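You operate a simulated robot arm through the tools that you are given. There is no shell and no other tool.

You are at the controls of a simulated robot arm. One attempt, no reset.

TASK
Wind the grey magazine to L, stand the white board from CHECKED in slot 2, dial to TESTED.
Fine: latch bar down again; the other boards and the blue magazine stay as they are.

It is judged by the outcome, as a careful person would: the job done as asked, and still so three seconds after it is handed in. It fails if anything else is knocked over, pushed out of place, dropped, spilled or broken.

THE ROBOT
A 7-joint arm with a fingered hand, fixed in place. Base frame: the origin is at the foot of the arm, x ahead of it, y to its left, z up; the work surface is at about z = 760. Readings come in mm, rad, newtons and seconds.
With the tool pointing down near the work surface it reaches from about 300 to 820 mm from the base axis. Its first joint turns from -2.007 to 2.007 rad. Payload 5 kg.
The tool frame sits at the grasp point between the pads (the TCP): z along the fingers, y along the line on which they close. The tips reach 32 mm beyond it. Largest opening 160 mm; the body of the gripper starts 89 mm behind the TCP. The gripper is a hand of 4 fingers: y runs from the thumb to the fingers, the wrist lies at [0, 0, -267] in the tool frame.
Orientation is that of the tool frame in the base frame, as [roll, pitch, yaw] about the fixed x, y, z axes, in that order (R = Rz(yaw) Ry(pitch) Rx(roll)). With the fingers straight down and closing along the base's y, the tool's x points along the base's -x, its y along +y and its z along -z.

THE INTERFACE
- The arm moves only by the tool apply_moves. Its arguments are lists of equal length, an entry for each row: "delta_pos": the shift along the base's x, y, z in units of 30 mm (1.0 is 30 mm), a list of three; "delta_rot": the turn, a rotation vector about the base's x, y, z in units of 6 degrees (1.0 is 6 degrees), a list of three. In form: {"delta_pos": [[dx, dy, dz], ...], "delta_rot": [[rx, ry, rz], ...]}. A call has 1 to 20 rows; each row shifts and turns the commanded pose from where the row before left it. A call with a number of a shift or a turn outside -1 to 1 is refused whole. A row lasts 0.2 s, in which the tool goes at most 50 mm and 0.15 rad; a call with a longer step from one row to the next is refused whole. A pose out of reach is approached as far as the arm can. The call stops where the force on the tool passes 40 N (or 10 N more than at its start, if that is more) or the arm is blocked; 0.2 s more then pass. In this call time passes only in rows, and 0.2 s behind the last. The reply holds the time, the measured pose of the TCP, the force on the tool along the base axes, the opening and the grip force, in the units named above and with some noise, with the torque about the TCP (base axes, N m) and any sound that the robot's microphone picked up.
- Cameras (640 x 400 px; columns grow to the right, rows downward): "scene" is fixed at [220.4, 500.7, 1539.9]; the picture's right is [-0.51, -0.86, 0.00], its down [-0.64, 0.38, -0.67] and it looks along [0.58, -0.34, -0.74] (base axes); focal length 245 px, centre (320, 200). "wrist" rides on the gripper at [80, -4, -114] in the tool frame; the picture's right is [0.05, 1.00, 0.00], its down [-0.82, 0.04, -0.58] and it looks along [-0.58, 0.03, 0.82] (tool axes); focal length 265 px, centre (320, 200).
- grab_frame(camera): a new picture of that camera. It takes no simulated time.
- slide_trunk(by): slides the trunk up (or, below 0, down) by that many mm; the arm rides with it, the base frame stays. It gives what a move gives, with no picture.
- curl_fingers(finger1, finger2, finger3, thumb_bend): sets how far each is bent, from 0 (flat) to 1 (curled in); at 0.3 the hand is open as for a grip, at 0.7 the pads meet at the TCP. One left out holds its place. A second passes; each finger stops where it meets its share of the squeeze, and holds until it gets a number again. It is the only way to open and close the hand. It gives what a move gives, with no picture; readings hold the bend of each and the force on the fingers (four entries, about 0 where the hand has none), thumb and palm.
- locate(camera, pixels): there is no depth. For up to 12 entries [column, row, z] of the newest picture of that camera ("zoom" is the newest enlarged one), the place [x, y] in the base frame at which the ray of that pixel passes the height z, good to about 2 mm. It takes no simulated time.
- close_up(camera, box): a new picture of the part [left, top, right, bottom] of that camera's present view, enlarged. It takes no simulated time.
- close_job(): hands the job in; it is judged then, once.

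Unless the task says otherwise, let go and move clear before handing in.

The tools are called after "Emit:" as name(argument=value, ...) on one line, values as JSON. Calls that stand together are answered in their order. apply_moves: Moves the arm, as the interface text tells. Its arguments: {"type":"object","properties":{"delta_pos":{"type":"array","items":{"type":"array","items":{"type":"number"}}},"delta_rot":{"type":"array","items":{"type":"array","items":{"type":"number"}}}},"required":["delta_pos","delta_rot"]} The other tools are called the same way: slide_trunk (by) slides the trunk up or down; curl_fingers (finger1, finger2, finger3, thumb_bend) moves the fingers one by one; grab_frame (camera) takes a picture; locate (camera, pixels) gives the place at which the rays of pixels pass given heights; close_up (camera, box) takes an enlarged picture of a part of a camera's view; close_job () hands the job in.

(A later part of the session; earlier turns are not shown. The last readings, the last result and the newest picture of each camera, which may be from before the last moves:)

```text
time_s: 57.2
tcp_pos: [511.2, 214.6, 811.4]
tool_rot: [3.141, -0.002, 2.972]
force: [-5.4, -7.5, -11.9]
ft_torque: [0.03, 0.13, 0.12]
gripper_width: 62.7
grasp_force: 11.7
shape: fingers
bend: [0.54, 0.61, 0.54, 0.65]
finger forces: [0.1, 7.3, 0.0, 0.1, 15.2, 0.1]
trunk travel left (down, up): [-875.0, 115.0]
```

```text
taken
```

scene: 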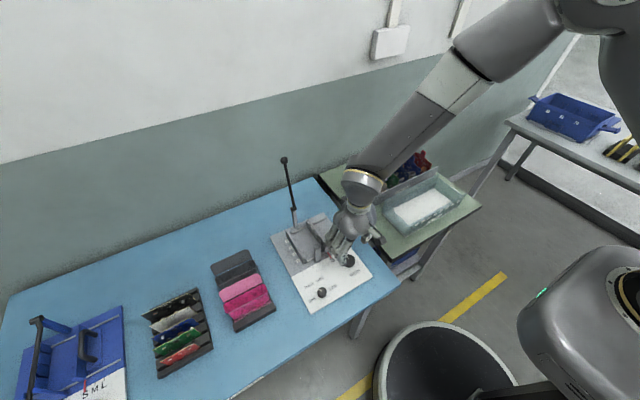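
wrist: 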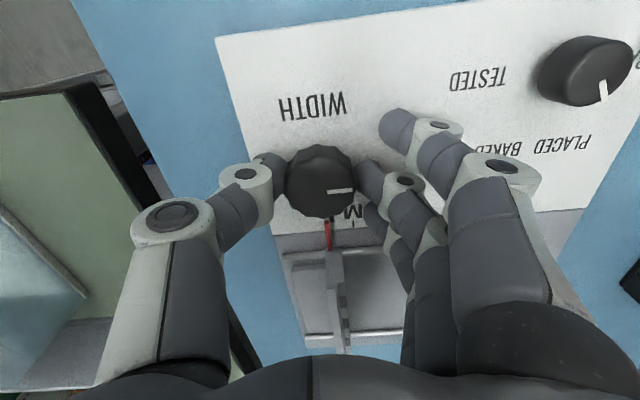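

A slight counter-torque (0.12 N m) appeared, which suggests the L end. I'll release, lift and read the scale.

Emit:
curl_fingers(finger1=0.54, finger2=0.54, finger3=0.54, thumb_bend=0.54)

Emit:
apply_moves(delta_pos=[[0, 0, 0.5], [0, 0, 1], [0, 0, 1]], delta_rot=[[0, 0, 0.5], [0, 0, 0.5], [0, 0, 0.6]])

Emit:
close_up(camera="wrist", box=[270, 90, 400, 210])

Emit:
locate(camera="zoom", pixels=[[258, 300, 770], [258, 275, 785], [288, 166, 801], [347, 161, 801]])

```text
time_s: 58.2
tcp_pos: [511.6, 215.4, 812.2]
tool_rot: [3.141, 0.0, 2.975]
force: [-0.1, -0.2, -0.4]
ft_torque: [0.0, -0.03, 0.01]
gripper_width: 75.0
grasp_force: 0.0
shape: fingers
bend: [0.54, 0.54, 0.54, 0.54]
finger forces: [0.0, 0.1, 0.0, 0.0, 0.0, 0.0]
trunk travel left (down, up): [-875.0, 115.0]
```

```text
time_s: 59.0
tcp_pos: [509.1, 213.7, 889.0]
tool_rot: [-3.141, 0.0, -3.141]
force: [-1.2, -0.3, 0.0]
ft_torque: [-0.02, -0.02, -0.02]
gripper_width: 74.9
grasp_force: 0.0
shape: fingers
bend: [0.54, 0.54, 0.54, 0.54]
finger forces: [0.0, 0.0, 0.1, 0.0, 0.1, 0.1]
trunk travel left (down, up): [-875.0, 115.0]
```

```text
3.33 times, centred on (335, 150) of wrist
```

zoom: 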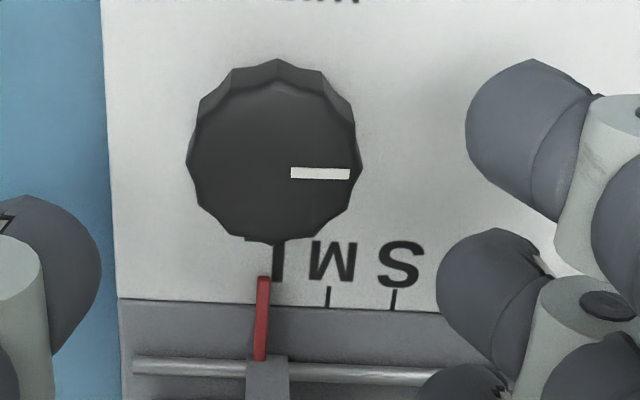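

```text
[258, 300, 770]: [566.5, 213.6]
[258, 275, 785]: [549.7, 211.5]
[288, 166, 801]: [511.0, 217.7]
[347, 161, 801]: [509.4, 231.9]
```

The pointer now lies on the L tick (tick hidden beneath it at zoom (263,295)) and the knob line is at 270°. Next I'll rise and go to the CHECKED tray to measure the white board's tab from close by.

Emit:
apply_moves(delta_pos=[[0, 0, 0.95], [0, 0, 0.95], [0, 0, 0.95], [0, 0, 0.95], [0.43, -0.9, 0], [0.43, -0.9, 0], [0.43, -0.9, 0], [0.43, -0.9, 0], [0.43, -0.9, 0], [0.43, -0.9, 0], [0.43, -0.9, 0], [0.43, -0.9, 0], [0.43, -0.9, 0], [0.43, -0.9, 0], [0.43, -0.9, 0]], delta_rot=[[0, 0, 0], [0, 0, 0], [0, 0, 0], [0, 0, 0], [0, 0, 0], [0, 0, 0], [0, 0, 0], [0, 0, 0], [0, 0, 0], [0, 0, 0], [0, 0, 0], [0, 0, 0], [0, 0, 0], [0, 0, 0], [0, 0, 0]])

Emit:
grab_frame(camera="wrist")

Emit:
close_up(camera="scene", box=[260, 150, 380, 320])

Emit:
close_up(camera="scene", box=[280, 210, 350, 265])

```text
time_s: 62.2
tcp_pos: [654.4, -83.4, 998.7]
tool_rot: [3.139, 0.0, 3.139]
force: [0.1, 0.3, 0.2]
ft_torque: [0.06, 0.03, -0.01]
gripper_width: 75.0
grasp_force: 0.1
shape: fingers
bend: [0.54, 0.54, 0.54, 0.54]
finger forces: [0.0, 0.0, 0.0, 0.0, 0.0, 0.0]
trunk travel left (down, up): [-875.0, 115.0]
```

```text
taken
```

wrist: 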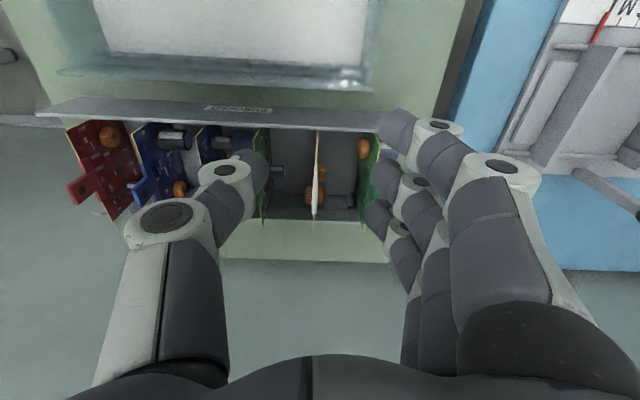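

```text
2.35 times, centred on (320, 235) of scene
```

zoom: 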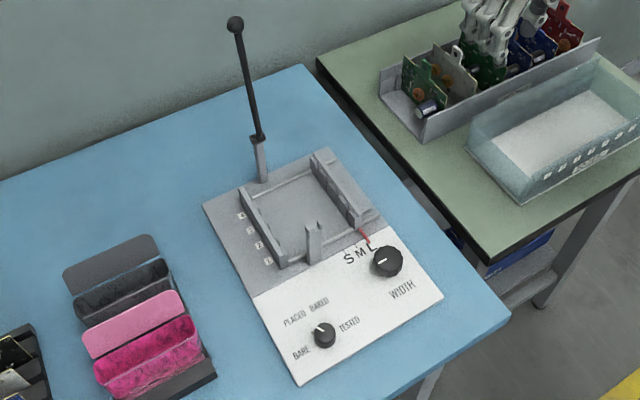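

```text
7.27 times, centred on (315, 238) of scene
```

zoom: 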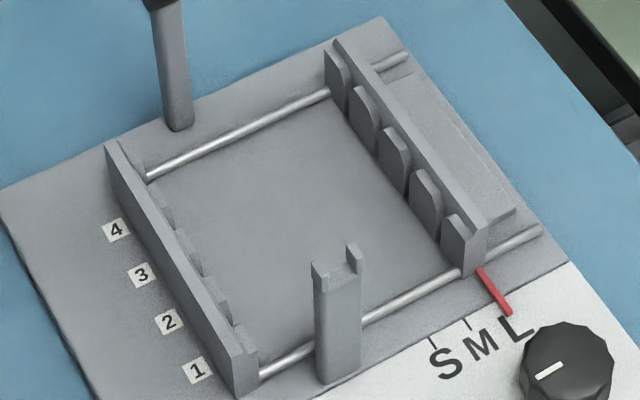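

The magazine is clearly at L with four gaps between ribs, and the bar stands upright. Now measuring the white board edge-on at wrist (315,190).

Emit:
close_up(camera="wrist", box=[255, 120, 385, 235])

Emit:
locate(camera="wrist", pixels=[[317, 134, 851], [313, 227, 851], [315, 170, 877], [314, 220, 877], [315, 195, 877], [266, 160, 851], [371, 160, 851], [371, 200, 851]])

```text
3.48 times, centred on (320, 178) of wrist
```

zoom: 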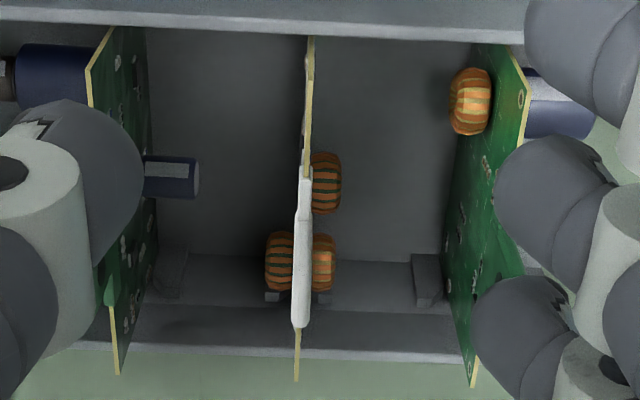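

```text
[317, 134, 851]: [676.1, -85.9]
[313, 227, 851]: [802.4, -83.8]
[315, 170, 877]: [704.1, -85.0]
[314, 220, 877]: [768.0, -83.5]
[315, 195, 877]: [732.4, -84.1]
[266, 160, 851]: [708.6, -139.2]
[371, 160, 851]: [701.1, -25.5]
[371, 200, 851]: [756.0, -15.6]
```

The board's top edge runs at y≈−84 to −86 with the tab centred near x≈745; neighbours are about 55–60 mm either side. I'll narrow the hand and move above the tab.

Emit:
curl_fingers(finger1=0.6, finger2=0.6, finger3=0.6, thumb_bend=0.6)

Emit:
apply_moves(delta_pos=[[0.76, -0.01, -0.2], [0.76, -0.01, -0.5], [0.76, -0.01, -0.8], [0.76, -0.01, -0.8]], delta_rot=[[0, 0, 0], [0, 0, 0], [0, 0, 0], [0, 0, 0]])

Emit:
grab_frame(camera="wrist")

Emit:
close_up(camera="scene", box=[340, 110, 450, 215])

```text
time_s: 63.2
tcp_pos: [653.4, -80.9, 998.8]
tool_rot: [3.141, 0.0, 3.139]
force: [0.2, 0.5, 0.3]
ft_torque: [0.01, 0.0, 0.0]
gripper_width: 54.3
grasp_force: 0.1
shape: fingers
bend: [0.6, 0.6, 0.6, 0.6]
finger forces: [0.0, 0.1, 0.0, 0.0, 0.0, 0.0]
trunk travel left (down, up): [-875.0, 115.0]
```

```text
time_s: 64.2
tcp_pos: [744.2, -84.2, 931.1]
tool_rot: [-3.14, 0.0, -3.14]
force: [0.1, -0.4, 0.3]
ft_torque: [0.04, 0.05, 0.02]
gripper_width: 54.2
grasp_force: 0.0
shape: fingers
bend: [0.6, 0.6, 0.6, 0.6]
finger forces: [0.1, 0.0, 0.0, 0.0, 0.0, 0.1]
trunk travel left (down, up): [-875.0, 115.0]
```

```text
taken
```

wrist: 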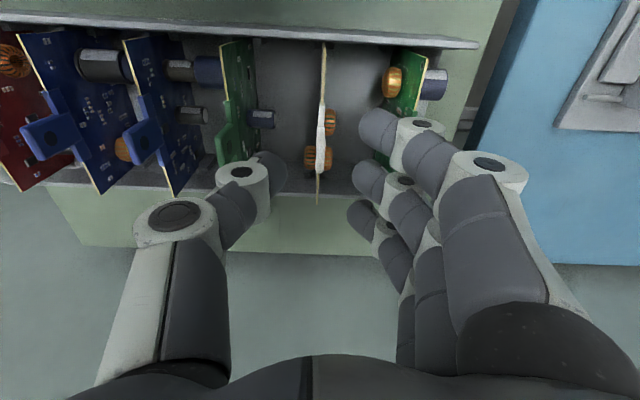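

```text
3.81 times, centred on (395, 162) of scene
```

zoom: 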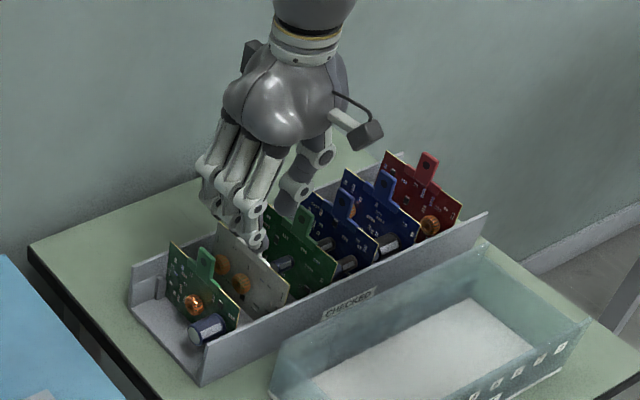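

The tab at wrist (320,140) is between thumb and fingers. A closer look before descending.

Emit:
close_up(camera="wrist", box=[215, 35, 415, 215])

Emit:
locate(camera="zoom", pixels=[[320, 280, 877], [322, 160, 877], [325, 30, 851], [315, 375, 851], [322, 210, 877], [322, 160, 851], [112, 30, 851], [135, 300, 851], [505, 50, 851]])

```text
2.22 times, centred on (315, 125) of wrist
```

zoom: 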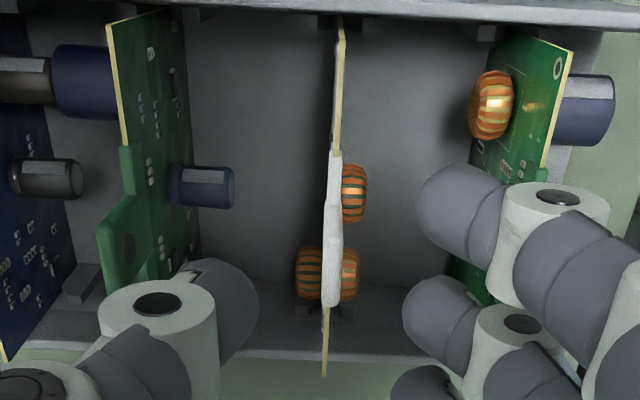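

```text
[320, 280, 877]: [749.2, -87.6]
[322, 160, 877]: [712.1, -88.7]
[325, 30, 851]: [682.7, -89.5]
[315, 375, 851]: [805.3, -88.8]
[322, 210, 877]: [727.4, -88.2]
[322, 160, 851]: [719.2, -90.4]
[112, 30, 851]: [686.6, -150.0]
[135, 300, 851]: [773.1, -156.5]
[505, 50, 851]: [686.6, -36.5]
```

The tab (zoom (333,150–305)) lies at y≈−84, x≈732–758 — well centred. I'll check coil heights from the scene rays before lowering the fingers.

Emit:
grab_frame(camera="scene")

Emit:
locate(camera="scene", pixels=[[368.8, 179.9, 850], [368.8, 179.9, 800], [374.1, 184.9, 850], [374.1, 184.9, 800]])

```text
taken
```

scene: 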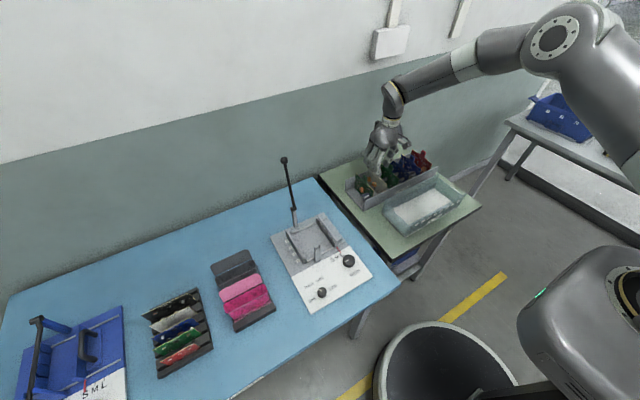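

```text
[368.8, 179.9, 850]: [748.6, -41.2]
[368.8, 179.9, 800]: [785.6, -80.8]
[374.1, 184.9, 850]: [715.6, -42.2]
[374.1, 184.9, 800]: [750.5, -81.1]
```

The coils top out near z≈815, well below the fingertips' planned 840. Descending onto the tab.

Emit:
apply_moves(delta_pos=[[0.02, 0, -0.6], [0, 0, -0.6], [0, 0, -0.5], [0, 0, -0.3]], delta_rot=[[0, 0, 0], [0, 0, 0], [0, 0, 0], [0, 0, 0]])

Emit:
grab_frame(camera="wrist")

Emit:
close_up(camera="wrist", box=[240, 90, 400, 230])

Emit:
close_up(camera="scene", box=[345, 130, 435, 215])

```text
time_s: 65.2
tcp_pos: [743.7, -84.2, 871.6]
tool_rot: [3.141, 0.0, 3.14]
force: [0.1, 0.8, -0.1]
ft_torque: [0.04, 0.01, -0.01]
gripper_width: 53.9
grasp_force: 0.0
shape: fingers
bend: [0.6, 0.6, 0.6, 0.6]
finger forces: [0.1, 0.1, 0.0, 0.0, 0.0, 0.0]
trunk travel left (down, up): [-875.0, 115.0]
```

```text
taken
```

wrist: 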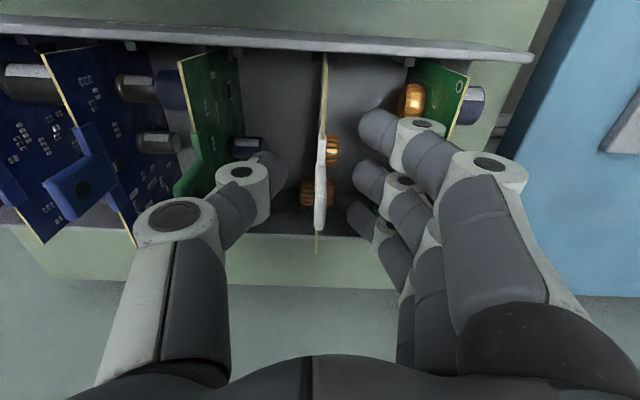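

```text
2.86 times, centred on (320, 160) of wrist
```

zoom: 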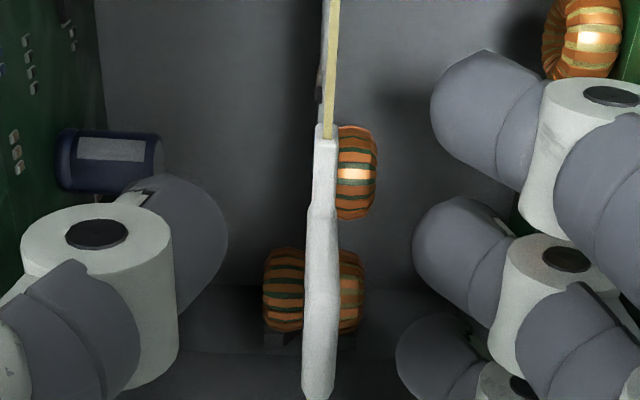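

```text
4.71 times, centred on (390, 172) of scene
```

zoom: 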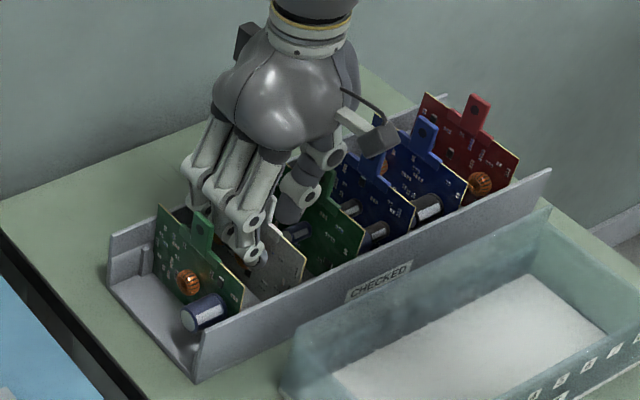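

The tab is centred between thumb and middle finger. I'll raise 4 mm so the pads meet on the tab, then close in two stages.

Emit:
apply_moves(delta_pos=[[0.03, 0, 0.13]], delta_rot=[[0, 0, 0]])

Emit:
curl_fingers(finger2=0.67, thumb_bend=0.67)

Emit:
close_up(camera="wrist", box=[240, 90, 400, 230])

```text
time_s: 65.6
tcp_pos: [745.0, -83.7, 875.7]
tool_rot: [3.14, 0.0, -3.141]
force: [-0.4, 0.6, -0.1]
ft_torque: [-0.03, -0.02, 0.01]
gripper_width: 54.0
grasp_force: 0.1
shape: fingers
bend: [0.6, 0.6, 0.6, 0.6]
finger forces: [0.1, 0.1, 0.0, 0.0, 0.0, 0.0]
trunk travel left (down, up): [-875.0, 115.0]
```

```text
time_s: 66.6
tcp_pos: [745.7, -84.1, 876.4]
tool_rot: [-3.14, 0.0, -3.141]
force: [-0.5, -0.3, 0.2]
ft_torque: [0.01, 0.0, 0.0]
gripper_width: 42.6
grasp_force: 0.1
shape: fingers
bend: [0.6, 0.67, 0.6, 0.67]
finger forces: [0.1, 0.1, 0.0, 0.0, 0.1, 0.0]
trunk travel left (down, up): [-875.0, 115.0]
```

```text
2.86 times, centred on (320, 160) of wrist
```

zoom: 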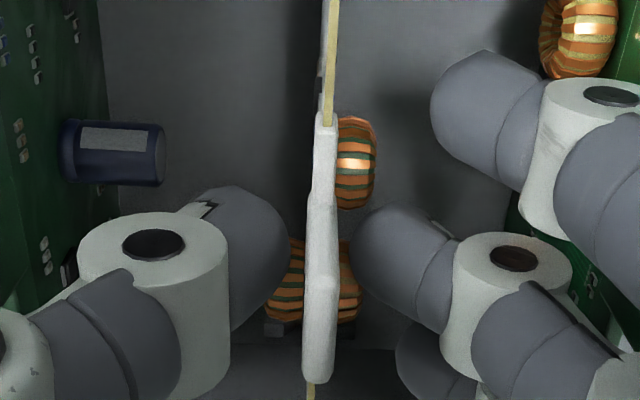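

Thumb and finger tips are a few mm either side of the tab (zoom (285,260) / (355,260)). Closing to grip.

Emit:
curl_fingers(finger2=0.77, thumb_bend=0.77)

Emit:
grab_frame(camera="wrist")

Emit:
close_up(camera="wrist", box=[240, 90, 400, 230])

Emit:
close_up(camera="scene", box=[345, 130, 435, 215])

```text
time_s: 67.6
tcp_pos: [744.5, -84.6, 875.7]
tool_rot: [-3.142, -0.001, 3.141]
force: [-0.2, 0.4, 0.6]
ft_torque: [0.02, -0.02, -0.03]
gripper_width: 36.8
grasp_force: 10.7
shape: fingers
bend: [0.6, 0.72, 0.6, 0.72]
finger forces: [0.0, 10.9, 0.0, 0.0, 10.7, 0.1]
trunk travel left (down, up): [-875.0, 115.0]
```

```text
taken
```

wrist: 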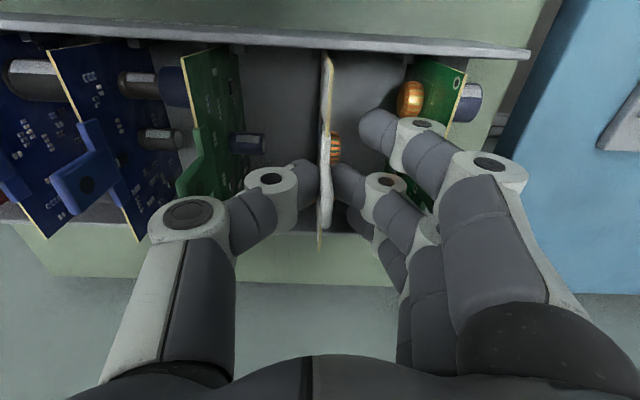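

```text
2.86 times, centred on (320, 160) of wrist
```

zoom: 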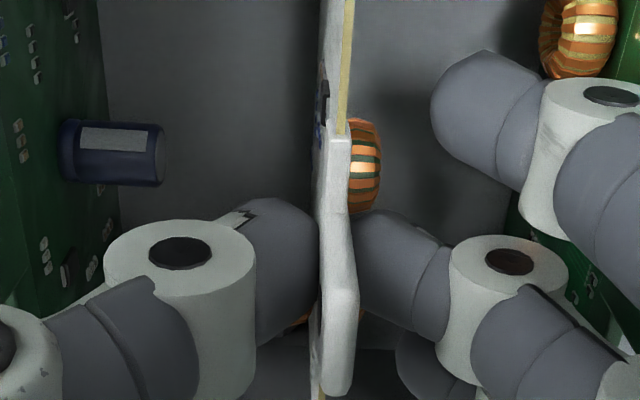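

```text
4.71 times, centred on (390, 172) of scene
```

zoom: 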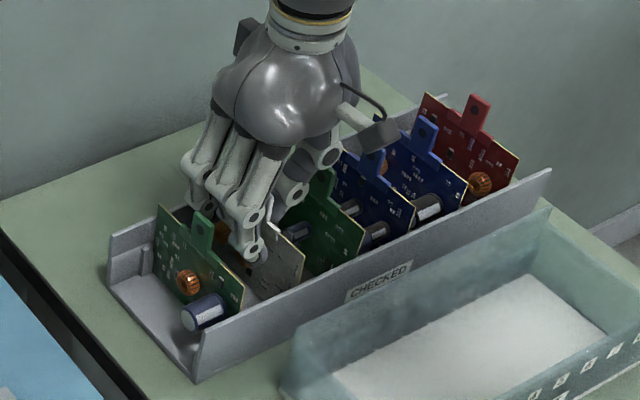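

The tab is held with ~10.8 N on both sides. I'll lift slowly a little and check that the board comes along cleanly.

Emit:
apply_moves(delta_pos=[[0, 0, 0.2], [0, 0, 0.25], [0, 0, 0.3], [0, 0, 0.3]], delta_rot=[[0, 0, 0], [0, 0, 0], [0, 0, 0], [0, 0, 0]])

Emit:
grab_frame(camera="wrist")

Emit:
close_up(camera="scene", box=[345, 130, 435, 215])

```text
time_s: 68.6
tcp_pos: [745.5, -84.0, 907.7]
tool_rot: [-3.141, -0.001, -3.14]
force: [0.0, 0.2, -0.5]
ft_torque: [0.0, 0.0, 0.01]
gripper_width: 36.2
grasp_force: 11.0
shape: fingers
bend: [0.6, 0.72, 0.6, 0.72]
finger forces: [0.1, 11.0, 0.1, 0.1, 10.9, 0.1]
trunk travel left (down, up): [-875.0, 115.0]
```

```text
taken
```

wrist: 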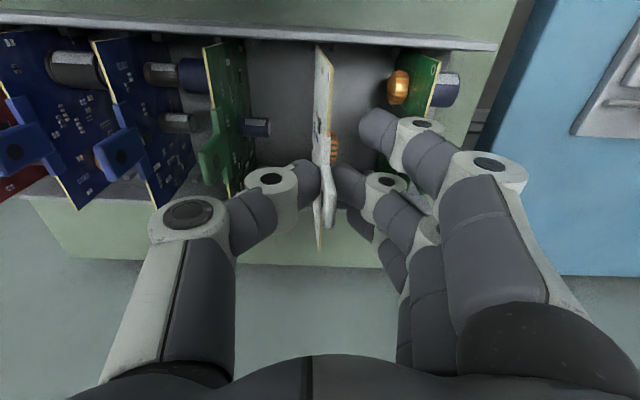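

```text
4.71 times, centred on (390, 172) of scene
```

zoom: 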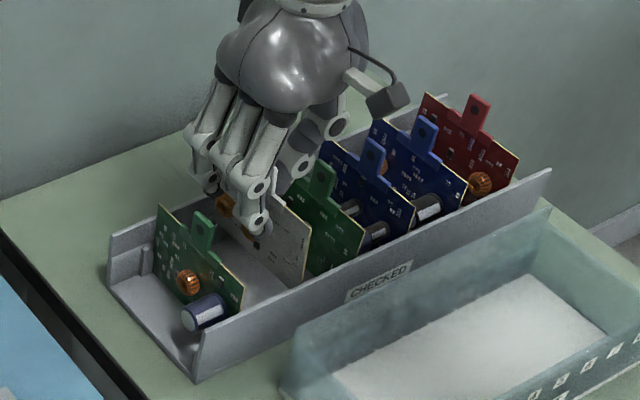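

The board is rising cleanly with neighbours undisturbed; it leans slightly (top toward +y). I'll lift it clear of the tray.

Emit:
apply_moves(delta_pos=[[0, 0, 0.5], [0, 0, 0.6], [0, 0, 0.7], [0, 0, 0.7], [0, 0, 0.7], [0, 0, 0.6]], delta_rot=[[0, 0, 0], [0, 0, 0], [0, 0, 0], [0, 0, 0], [0, 0, 0], [0, 0, 0]])

Emit:
grab_frame(camera="wrist")

Emit:
close_up(camera="scene", box=[335, 90, 445, 215])

```text
time_s: 70.0
tcp_pos: [747.2, -81.2, 1021.0]
tool_rot: [-3.141, 0.0, 3.14]
force: [-0.5, 0.1, -1.2]
ft_torque: [-0.02, 0.0, -0.02]
gripper_width: 36.2
grasp_force: 10.9
shape: fingers
bend: [0.6, 0.72, 0.6, 0.72]
finger forces: [0.0, 11.0, 0.0, 0.0, 10.9, 0.0]
trunk travel left (down, up): [-875.0, 115.0]
```

```text
taken
```

wrist: 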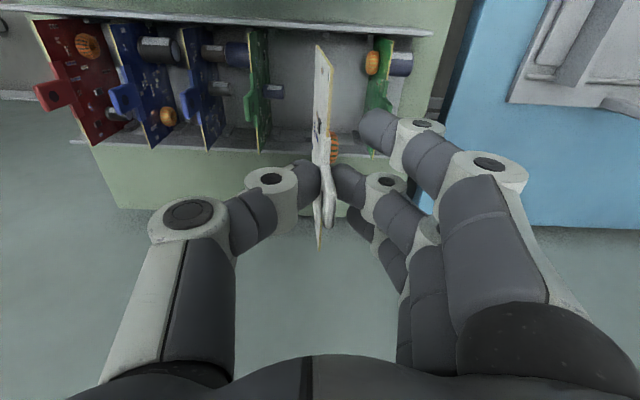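

```text
3.20 times, centred on (390, 152) of scene
```

zoom: 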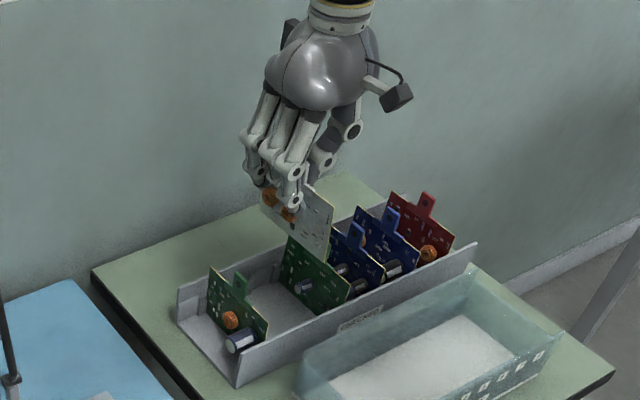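

The white board hangs clear of the tray, others undisturbed. I'll zoom in to measure its lean and offset in the hand.

Emit:
close_up(camera="wrist", box=[270, 40, 380, 150])

Emit:
close_up(camera="wrist", box=[270, 145, 380, 255])

Emit:
close_up(camera="scene", box=[360, 130, 410, 180])

```text
3.64 times, centred on (325, 95) of wrist
```

zoom: 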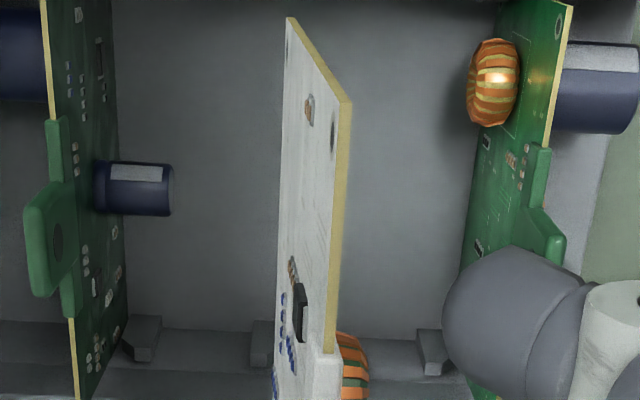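

```text
3.64 times, centred on (325, 200) of wrist
```

zoom: 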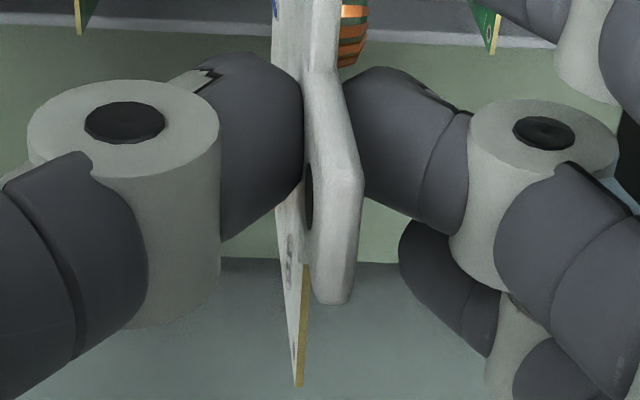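

```text
8.00 times, centred on (385, 155) of scene
```

zoom: 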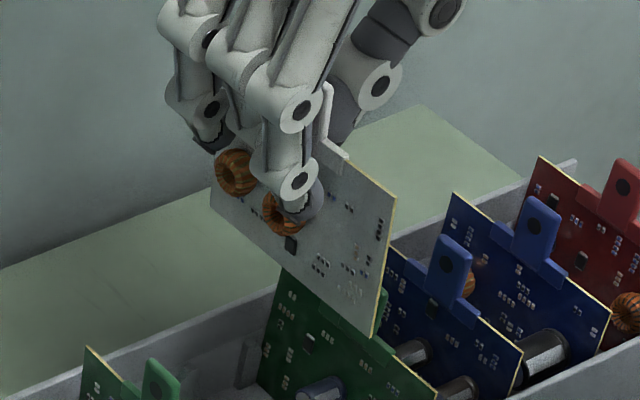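

The near edge shows the board leaning ~5° (top corner wrist (332,67.5), bottom corner (317,45)). I'll confirm with exact rays.

Emit:
locate(camera="wrist", pixels=[[331.9, 67.5, 996], [316.8, 45, 906], [316.8, 45, 896], [319.5, 250.8, 996], [331.9, 67.5, 990], [319.5, 250.8, 990]])

```text
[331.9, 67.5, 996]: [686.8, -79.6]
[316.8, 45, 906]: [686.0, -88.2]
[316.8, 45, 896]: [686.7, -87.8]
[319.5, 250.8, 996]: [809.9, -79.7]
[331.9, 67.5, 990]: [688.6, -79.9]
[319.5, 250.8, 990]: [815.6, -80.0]
```

The lean is confirmed at ~5° (8.4 mm over ~93 mm). I'll tilt the hand +5° about x to make the board vertical and check again.

Emit:
apply_moves(delta_pos=[[0, 0, 0], [0, 0, 0]], delta_rot=[[0.42, 0, 0], [0.42, 0, 0]])

Emit:
grab_frame(camera="wrist")

Emit:
close_up(camera="wrist", box=[270, 40, 380, 150])

```text
time_s: 70.6
tcp_pos: [747.3, -83.1, 1020.6]
tool_rot: [3.053, 0.0, -3.142]
force: [-0.6, 0.3, -1.9]
ft_torque: [-0.01, 0.02, -0.03]
gripper_width: 36.4
grasp_force: 10.9
shape: fingers
bend: [0.6, 0.72, 0.6, 0.73]
finger forces: [0.1, 11.0, 0.0, 0.0, 11.0, 0.0]
trunk travel left (down, up): [-875.0, 115.0]
```

```text
taken
```

wrist: 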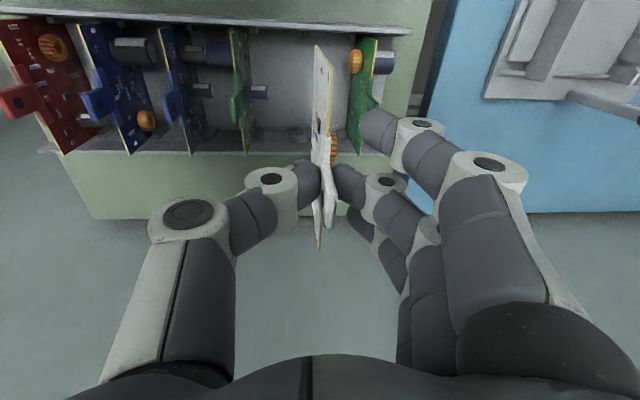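

```text
3.64 times, centred on (325, 95) of wrist
```

zoom: 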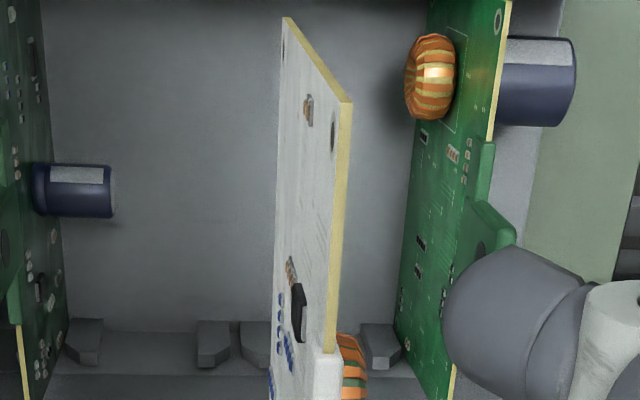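

Emit:
locate(camera="wrist", pixels=[[332.2, 67.5, 996], [316.4, 45, 906], [316.4, 45, 900], [319.5, 250.8, 996], [332.2, 67.5, 1000], [319.5, 250.8, 1000]])

Emit:
close_up(camera="wrist", box=[280, 150, 370, 260])

```text
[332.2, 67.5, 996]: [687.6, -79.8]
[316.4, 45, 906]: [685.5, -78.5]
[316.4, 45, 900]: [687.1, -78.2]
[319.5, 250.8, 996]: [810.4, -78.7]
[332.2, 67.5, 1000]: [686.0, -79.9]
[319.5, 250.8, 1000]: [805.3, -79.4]
```

```text
3.64 times, centred on (325, 205) of wrist
```

zoom: 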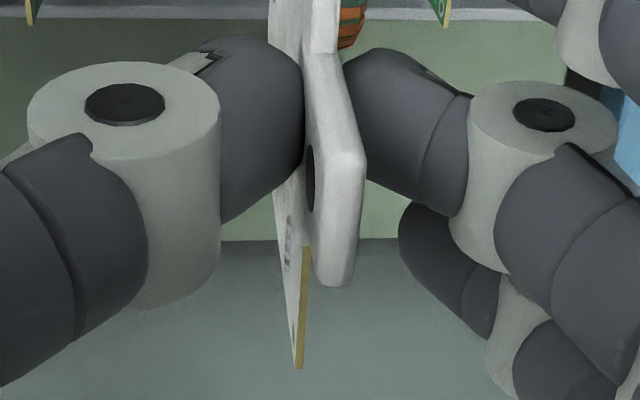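

The board is now vertical within 1° (top y −79.8, bottom −78.4), centred on the TCP in x and offset +3.5 mm toward the fingers. I'll carry it toward the magazine while turning −90°, so the fingers face away from the fork post.

Emit:
apply_moves(delta_pos=[[-0.3, 0.55, 0.1], [-0.3, 0.6, 0.1], [-0.3, 0.6, 0.1], [-0.3, 0.6, 0.1], [-0.28, 0.6, 0.1], [-0.28, 0.6, 0], [-0.28, 0.6, 0], [-0.28, 0.6, 0], [-0.28, 0.6, 0], [-0.28, 0.6, 0], [-0.28, 0.6, 0], [-0.28, 0.6, 0], [-0.28, 0.6, 0], [-0.28, 0.55, 0], [-0.22, 0.4, 0]], delta_rot=[[0, 0, -1], [0, 0, -1], [0, 0, -1], [0, 0, -1], [0, 0, -1], [0, 0, -1], [0, 0, -1], [0, 0, -1], [0, 0, -1], [0, 0, -1], [0, 0, -1], [0, 0, -1], [0, 0, -1], [0, 0, -1], [0, 0, -1]])

Emit:
grab_frame(camera="wrist")

Emit:
grab_frame(camera="scene")

Emit:
close_up(camera="scene", box=[260, 130, 400, 270])

```text
time_s: 73.8
tcp_pos: [619.3, 179.3, 1035.2]
tool_rot: [3.053, 0.0, 1.566]
force: [-0.3, 1.0, -0.6]
ft_torque: [-0.02, 0.01, -0.01]
gripper_width: 36.6
grasp_force: 11.0
shape: fingers
bend: [0.6, 0.72, 0.6, 0.73]
finger forces: [0.0, 10.9, 0.0, 0.0, 10.9, 0.1]
trunk travel left (down, up): [-875.0, 115.0]
```

```text
taken
```

wrist: 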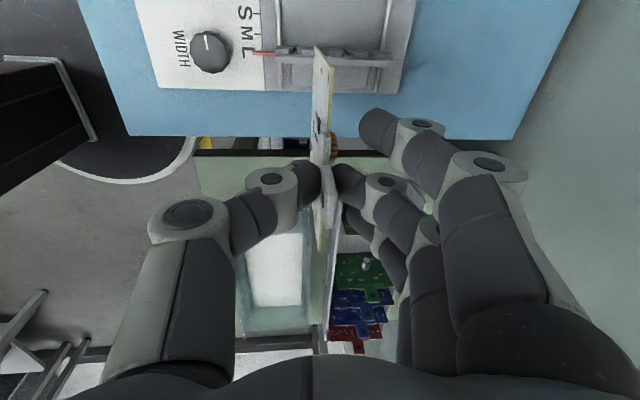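

```text
taken
```

scene: 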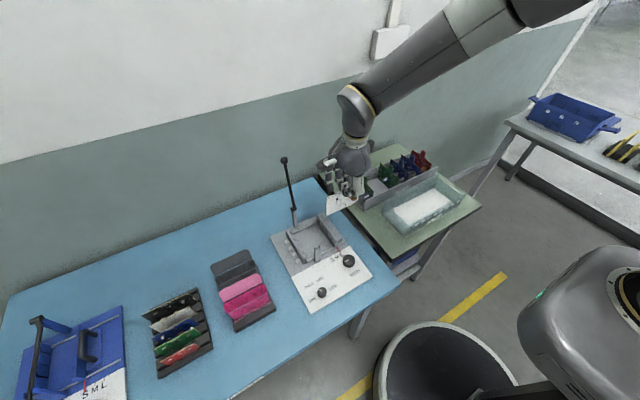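

```text
2.86 times, centred on (330, 200) of scene
```

zoom: 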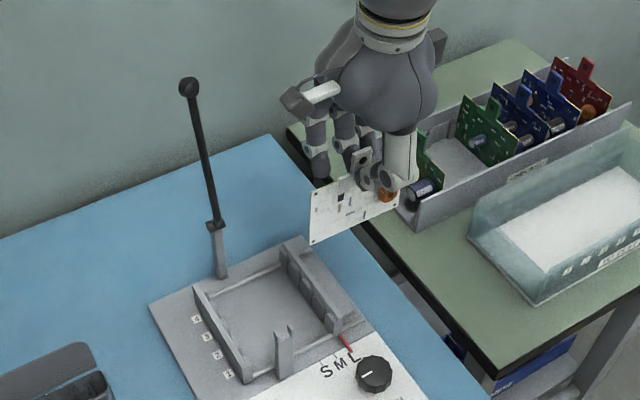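

The board is turned and vertical above the magazine's right side. I'll bring it over slot 2 (x≈640, y≈280), staying high, and then measure alignment.

Emit:
apply_moves(delta_pos=[[0.14, 0.83, -0.2], [0.14, 0.83, -0.4], [0.14, 0.83, -0.5], [0.15, 0.85, -0.6]], delta_rot=[[0, 0, 0], [0, 0, 0], [0, 0, 0], [0, 0, 0]])

Emit:
grab_frame(camera="wrist")

Emit:
close_up(camera="wrist", box=[240, 0, 400, 140])

Emit:
close_up(camera="scene", box=[265, 170, 365, 270])

```text
time_s: 74.8
tcp_pos: [638.8, 276.2, 983.7]
tool_rot: [3.055, 0.001, 1.568]
force: [-0.1, 0.4, -0.2]
ft_torque: [-0.02, -0.02, -0.03]
gripper_width: 36.6
grasp_force: 10.6
shape: fingers
bend: [0.6, 0.72, 0.6, 0.73]
finger forces: [0.1, 10.9, 0.0, 0.0, 10.8, 0.1]
trunk travel left (down, up): [-875.0, 115.0]
```

```text
taken
```

wrist: 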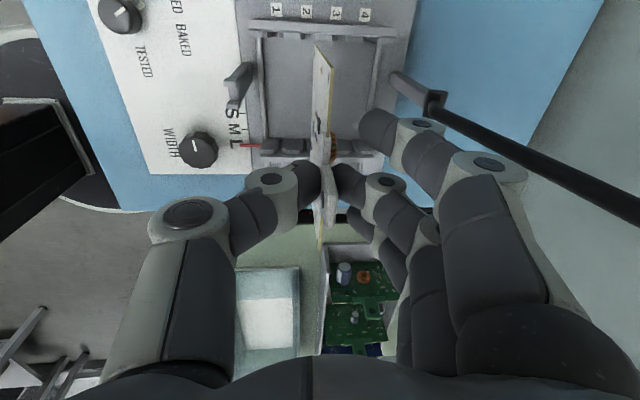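

```text
2.86 times, centred on (320, 70) of wrist
```

zoom: 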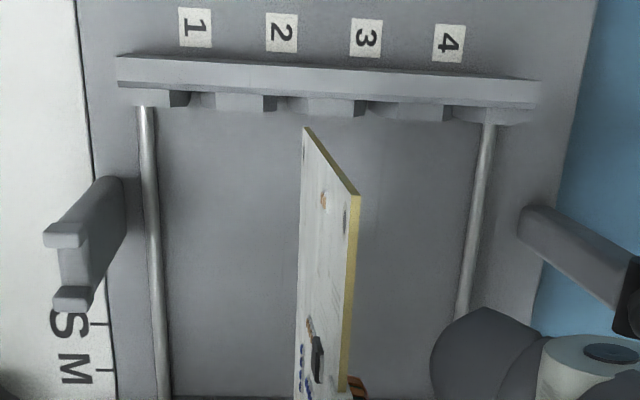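

```text
4.00 times, centred on (315, 220) of scene
```

zoom: 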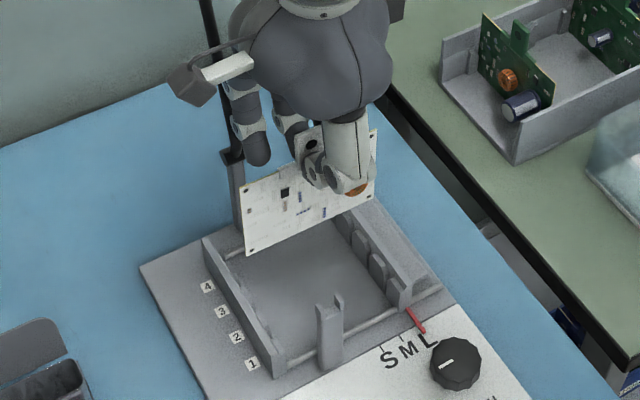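

Excellent view: slots 1–4 gaps at zoom cols 196/284/371/452 on the fixed wall and the board's near bottom corner at (305,128). I'll locate these precisely.

Emit:
locate(camera="zoom", pixels=[[193, 247, 940]])

Emit:
close_up(camera="wrist", box=[240, 0, 400, 140])

Emit:
locate(camera="zoom", pixels=[[305, 128, 872], [305, 128, 866], [358, 193, 960], [196, 103, 805], [284, 103, 805], [371, 108, 805], [452, 112, 805], [195, 28, 766], [281, 33, 766], [366, 38, 766], [448, 42, 766], [348, 380, 960]])

```text
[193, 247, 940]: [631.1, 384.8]
```

```text
2.86 times, centred on (320, 70) of wrist
```

zoom: 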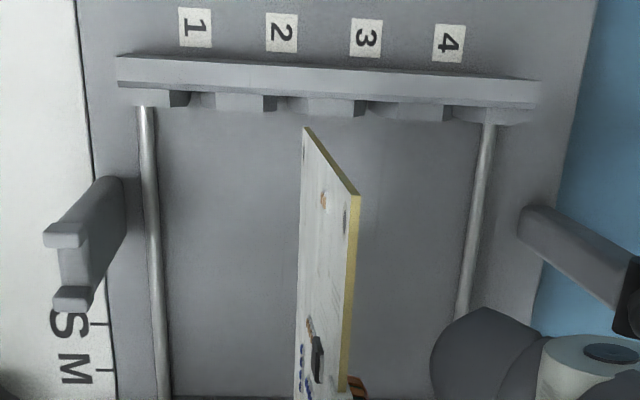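

```text
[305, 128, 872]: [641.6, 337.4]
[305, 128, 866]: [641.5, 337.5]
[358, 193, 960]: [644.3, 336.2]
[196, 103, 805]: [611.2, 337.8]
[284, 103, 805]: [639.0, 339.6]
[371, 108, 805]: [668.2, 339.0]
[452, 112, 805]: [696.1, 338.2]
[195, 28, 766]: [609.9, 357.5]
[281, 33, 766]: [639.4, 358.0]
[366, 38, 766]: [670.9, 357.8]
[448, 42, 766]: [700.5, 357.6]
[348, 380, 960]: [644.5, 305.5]
```

Slot 2 is at x≈639.2; the board's bottom corner is at x≈641.6 and its near edge y≈337. Now I need the moving wall's slots, so I'll zoom on those.

Emit:
close_up(camera="wrist", box=[240, 100, 400, 260])

Emit:
locate(camera="zoom", pixels=[[100, 130, 805], [120, 115, 805], [215, 115, 805], [195, 150, 805], [318, 370, 960], [340, 150, 960]])

Emit:
close_up(camera="scene", box=[295, 205, 350, 260])

```text
2.50 times, centred on (320, 180) of wrist
```

zoom: 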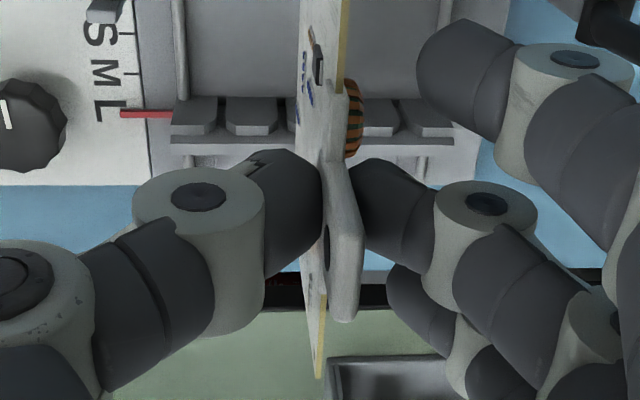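

```text
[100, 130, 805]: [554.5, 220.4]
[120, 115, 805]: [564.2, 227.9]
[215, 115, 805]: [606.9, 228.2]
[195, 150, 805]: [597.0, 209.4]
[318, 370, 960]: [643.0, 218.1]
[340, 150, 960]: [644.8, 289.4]
```

```text
7.27 times, centred on (322, 232) of scene
```

zoom: 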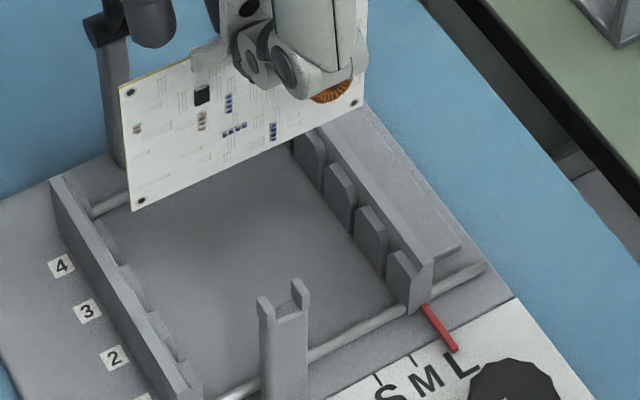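

The board spans y≈217.8–337 against slot bottoms ≈219–339.5, so it needs about +2 mm in y and −2.4 mm in x. I'll cross-check the lean with scene rays.

Emit:
locate(camera="zoom", pixels=[[120, 88, 965], [120, 88, 945], [132, 210, 880], [132, 210, 860], [365, 105, 875], [365, 105, 855], [340, 155, 812], [305, 128, 812], [372, 210, 812], [402, 250, 812], [355, 182, 805], [390, 235, 805]])

Emit:
grab_frame(camera="wrist")

Emit:
locate(camera="wrist", pixels=[[307.4, 33.3, 812], [323.5, 41, 812], [307.4, 22, 812], [323.5, 34, 812], [270, 154.8, 812], [270, 158, 812]])

```text
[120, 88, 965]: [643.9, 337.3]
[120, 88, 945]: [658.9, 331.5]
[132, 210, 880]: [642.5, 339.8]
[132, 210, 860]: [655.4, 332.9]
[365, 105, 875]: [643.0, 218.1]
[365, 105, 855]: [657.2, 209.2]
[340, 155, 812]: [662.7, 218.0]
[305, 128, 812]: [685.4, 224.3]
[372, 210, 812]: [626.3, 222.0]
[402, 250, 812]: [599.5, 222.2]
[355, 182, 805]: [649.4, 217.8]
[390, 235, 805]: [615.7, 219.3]
```

```text
taken
```

wrist: 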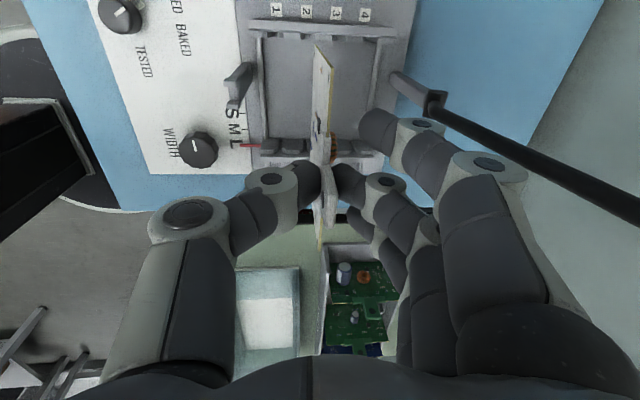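

```text
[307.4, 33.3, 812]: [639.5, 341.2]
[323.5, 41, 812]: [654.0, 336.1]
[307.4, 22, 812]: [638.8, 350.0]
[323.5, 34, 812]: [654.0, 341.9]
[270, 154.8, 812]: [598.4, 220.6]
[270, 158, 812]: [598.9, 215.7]
```

Both cameras agree in relative terms: the board's bottom is about 2 mm too far in +x and 2 mm too low in y, with negligible lean. I'll correct and lower until the bottom is just above the walls.

Emit:
apply_moves(delta_pos=[[-0.065, 0.07, -0.4], [0, 0, -0.5], [0, 0, -0.5]], delta_rot=[[0, 0, 0], [0, 0, 0], [0, 0, 0]])

Emit:
grab_frame(camera="wrist")

Emit:
close_up(camera="wrist", box=[250, 0, 390, 130])

Emit:
close_up(camera="scene", box=[280, 205, 345, 270])

```text
time_s: 75.6
tcp_pos: [636.4, 278.9, 942.9]
tool_rot: [3.053, 0.002, 1.573]
force: [0.0, 0.6, 0.0]
ft_torque: [0.02, 0.0, -0.01]
gripper_width: 36.2
grasp_force: 11.1
shape: fingers
bend: [0.6, 0.72, 0.6, 0.73]
finger forces: [0.0, 10.9, 0.0, 0.1, 10.9, 0.1]
trunk travel left (down, up): [-875.0, 115.0]
```

```text
taken
```

wrist: 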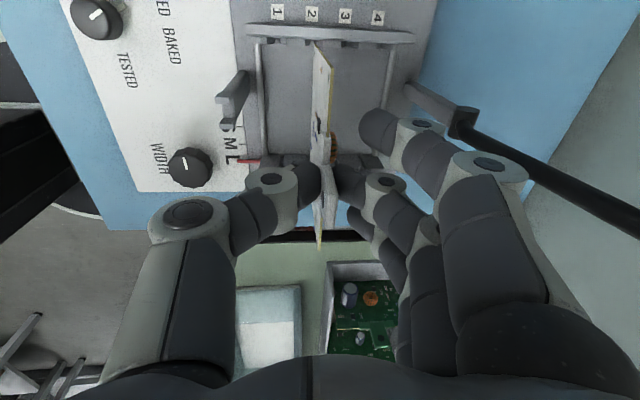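

```text
3.08 times, centred on (320, 65) of wrist
```

zoom: 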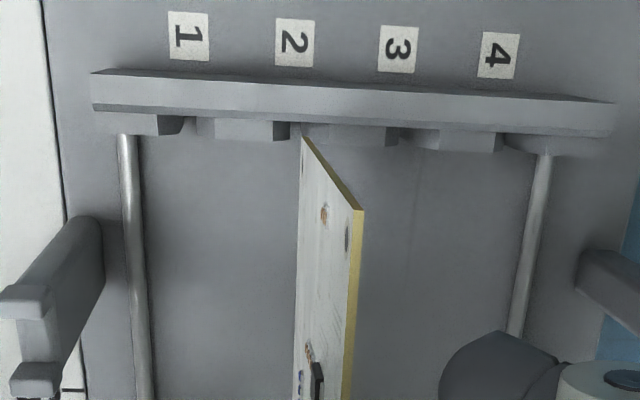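

```text
6.15 times, centred on (312, 238) of scene
```

zoom: 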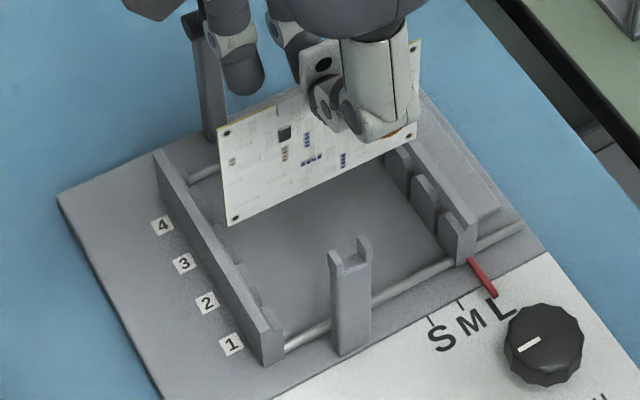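

Emit:
close_up(camera="wrist", box=[280, 20, 350, 90])

Emit:
locate(camera="zoom", pixels=[[320, 200, 812]])

```text
5.71 times, centred on (315, 55) of wrist
```

zoom: 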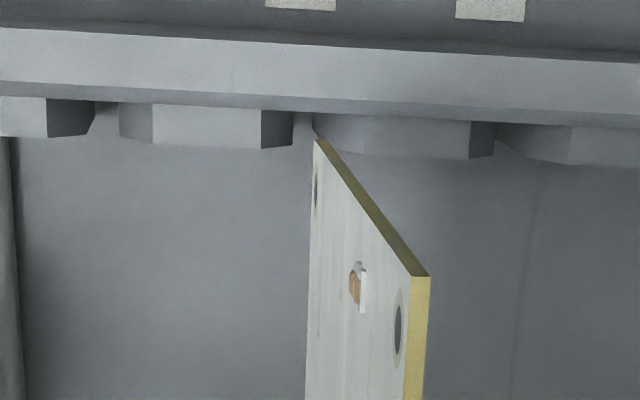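

```text
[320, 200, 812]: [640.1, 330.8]
```

Emit:
locate(camera="zoom", pixels=[[303, 112, 812], [303, 112, 805], [303, 125, 800], [317, 141, 832], [317, 141, 826], [421, 277, 918], [107, 102, 812], [505, 120, 812], [207, 148, 800], [417, 158, 800]])

```text
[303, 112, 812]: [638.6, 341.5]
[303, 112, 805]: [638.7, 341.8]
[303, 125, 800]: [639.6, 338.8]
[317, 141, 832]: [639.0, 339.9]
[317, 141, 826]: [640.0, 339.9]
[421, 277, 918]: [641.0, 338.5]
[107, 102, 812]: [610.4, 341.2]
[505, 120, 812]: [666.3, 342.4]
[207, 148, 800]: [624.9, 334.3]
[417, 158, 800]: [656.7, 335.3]
```

The board's lower near corner lines up with slot 2 in x (639.5 vs 639.1) and sits 1.6 mm short of the slot bottom in y. I'll check the far side against the moving wall.

Emit:
close_up(camera="wrist", box=[230, 120, 400, 260])

Emit:
locate(camera="zoom", pixels=[[320, 370, 918], [320, 370, 914]])

Emit:
close_up(camera="scene", box=[310, 205, 345, 250])

```text
2.86 times, centred on (315, 190) of wrist
```

zoom: 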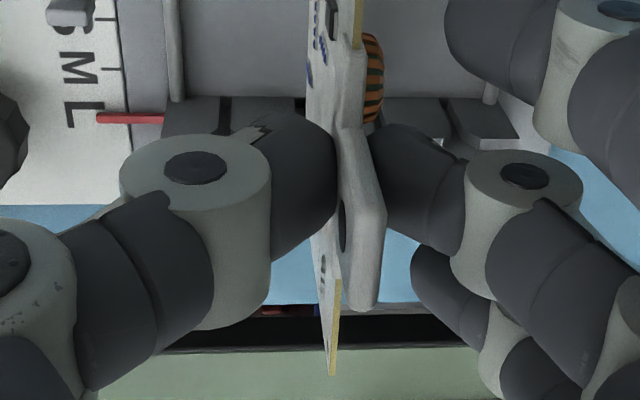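

```text
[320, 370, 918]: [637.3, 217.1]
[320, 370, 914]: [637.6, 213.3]
```

```text
8.89 times, centred on (328, 228) of scene
```

zoom: 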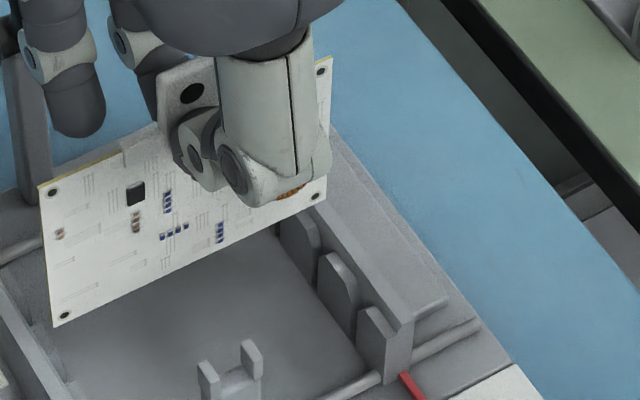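

Emit:
locate(camera="zoom", pixels=[[327, 193, 830], [55, 326, 830], [38, 186, 918], [333, 55, 918], [318, 240, 805], [358, 298, 805], [320, 262, 790], [360, 310, 790], [409, 325, 812], [398, 332, 812]])

```text
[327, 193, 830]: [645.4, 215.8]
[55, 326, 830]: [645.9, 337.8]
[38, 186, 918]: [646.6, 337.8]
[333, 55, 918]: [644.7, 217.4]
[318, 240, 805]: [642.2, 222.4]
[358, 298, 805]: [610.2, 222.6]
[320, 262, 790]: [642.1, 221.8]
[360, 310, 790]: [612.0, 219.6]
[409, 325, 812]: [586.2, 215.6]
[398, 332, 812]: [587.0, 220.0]
```

Emit:
close_up(camera="scene", box=[282, 220, 322, 265])

Emit:
locate(camera="zoom", pixels=[[320, 200, 812]])

```text
8.89 times, centred on (302, 242) of scene
```

zoom: 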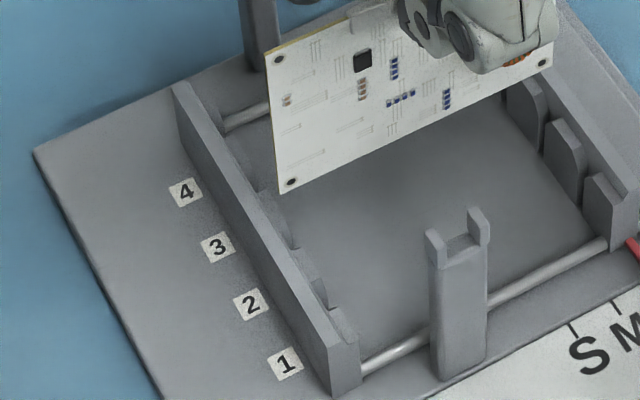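

```text
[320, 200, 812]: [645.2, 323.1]
```

Emit:
locate(camera="zoom", pixels=[[172, 90, 812], [188, 83, 812], [322, 349, 812], [337, 343, 812], [250, 230, 812], [264, 222, 812], [281, 194, 830], [266, 48, 918], [550, 52, 830], [560, 122, 805], [622, 205, 812], [634, 198, 812]])

```text
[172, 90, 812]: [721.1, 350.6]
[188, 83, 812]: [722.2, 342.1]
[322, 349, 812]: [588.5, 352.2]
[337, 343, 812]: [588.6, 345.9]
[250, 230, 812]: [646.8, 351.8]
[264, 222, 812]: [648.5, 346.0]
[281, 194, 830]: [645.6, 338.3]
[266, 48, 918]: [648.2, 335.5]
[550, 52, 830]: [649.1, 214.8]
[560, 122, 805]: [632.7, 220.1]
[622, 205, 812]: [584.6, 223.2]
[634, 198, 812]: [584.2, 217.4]
```

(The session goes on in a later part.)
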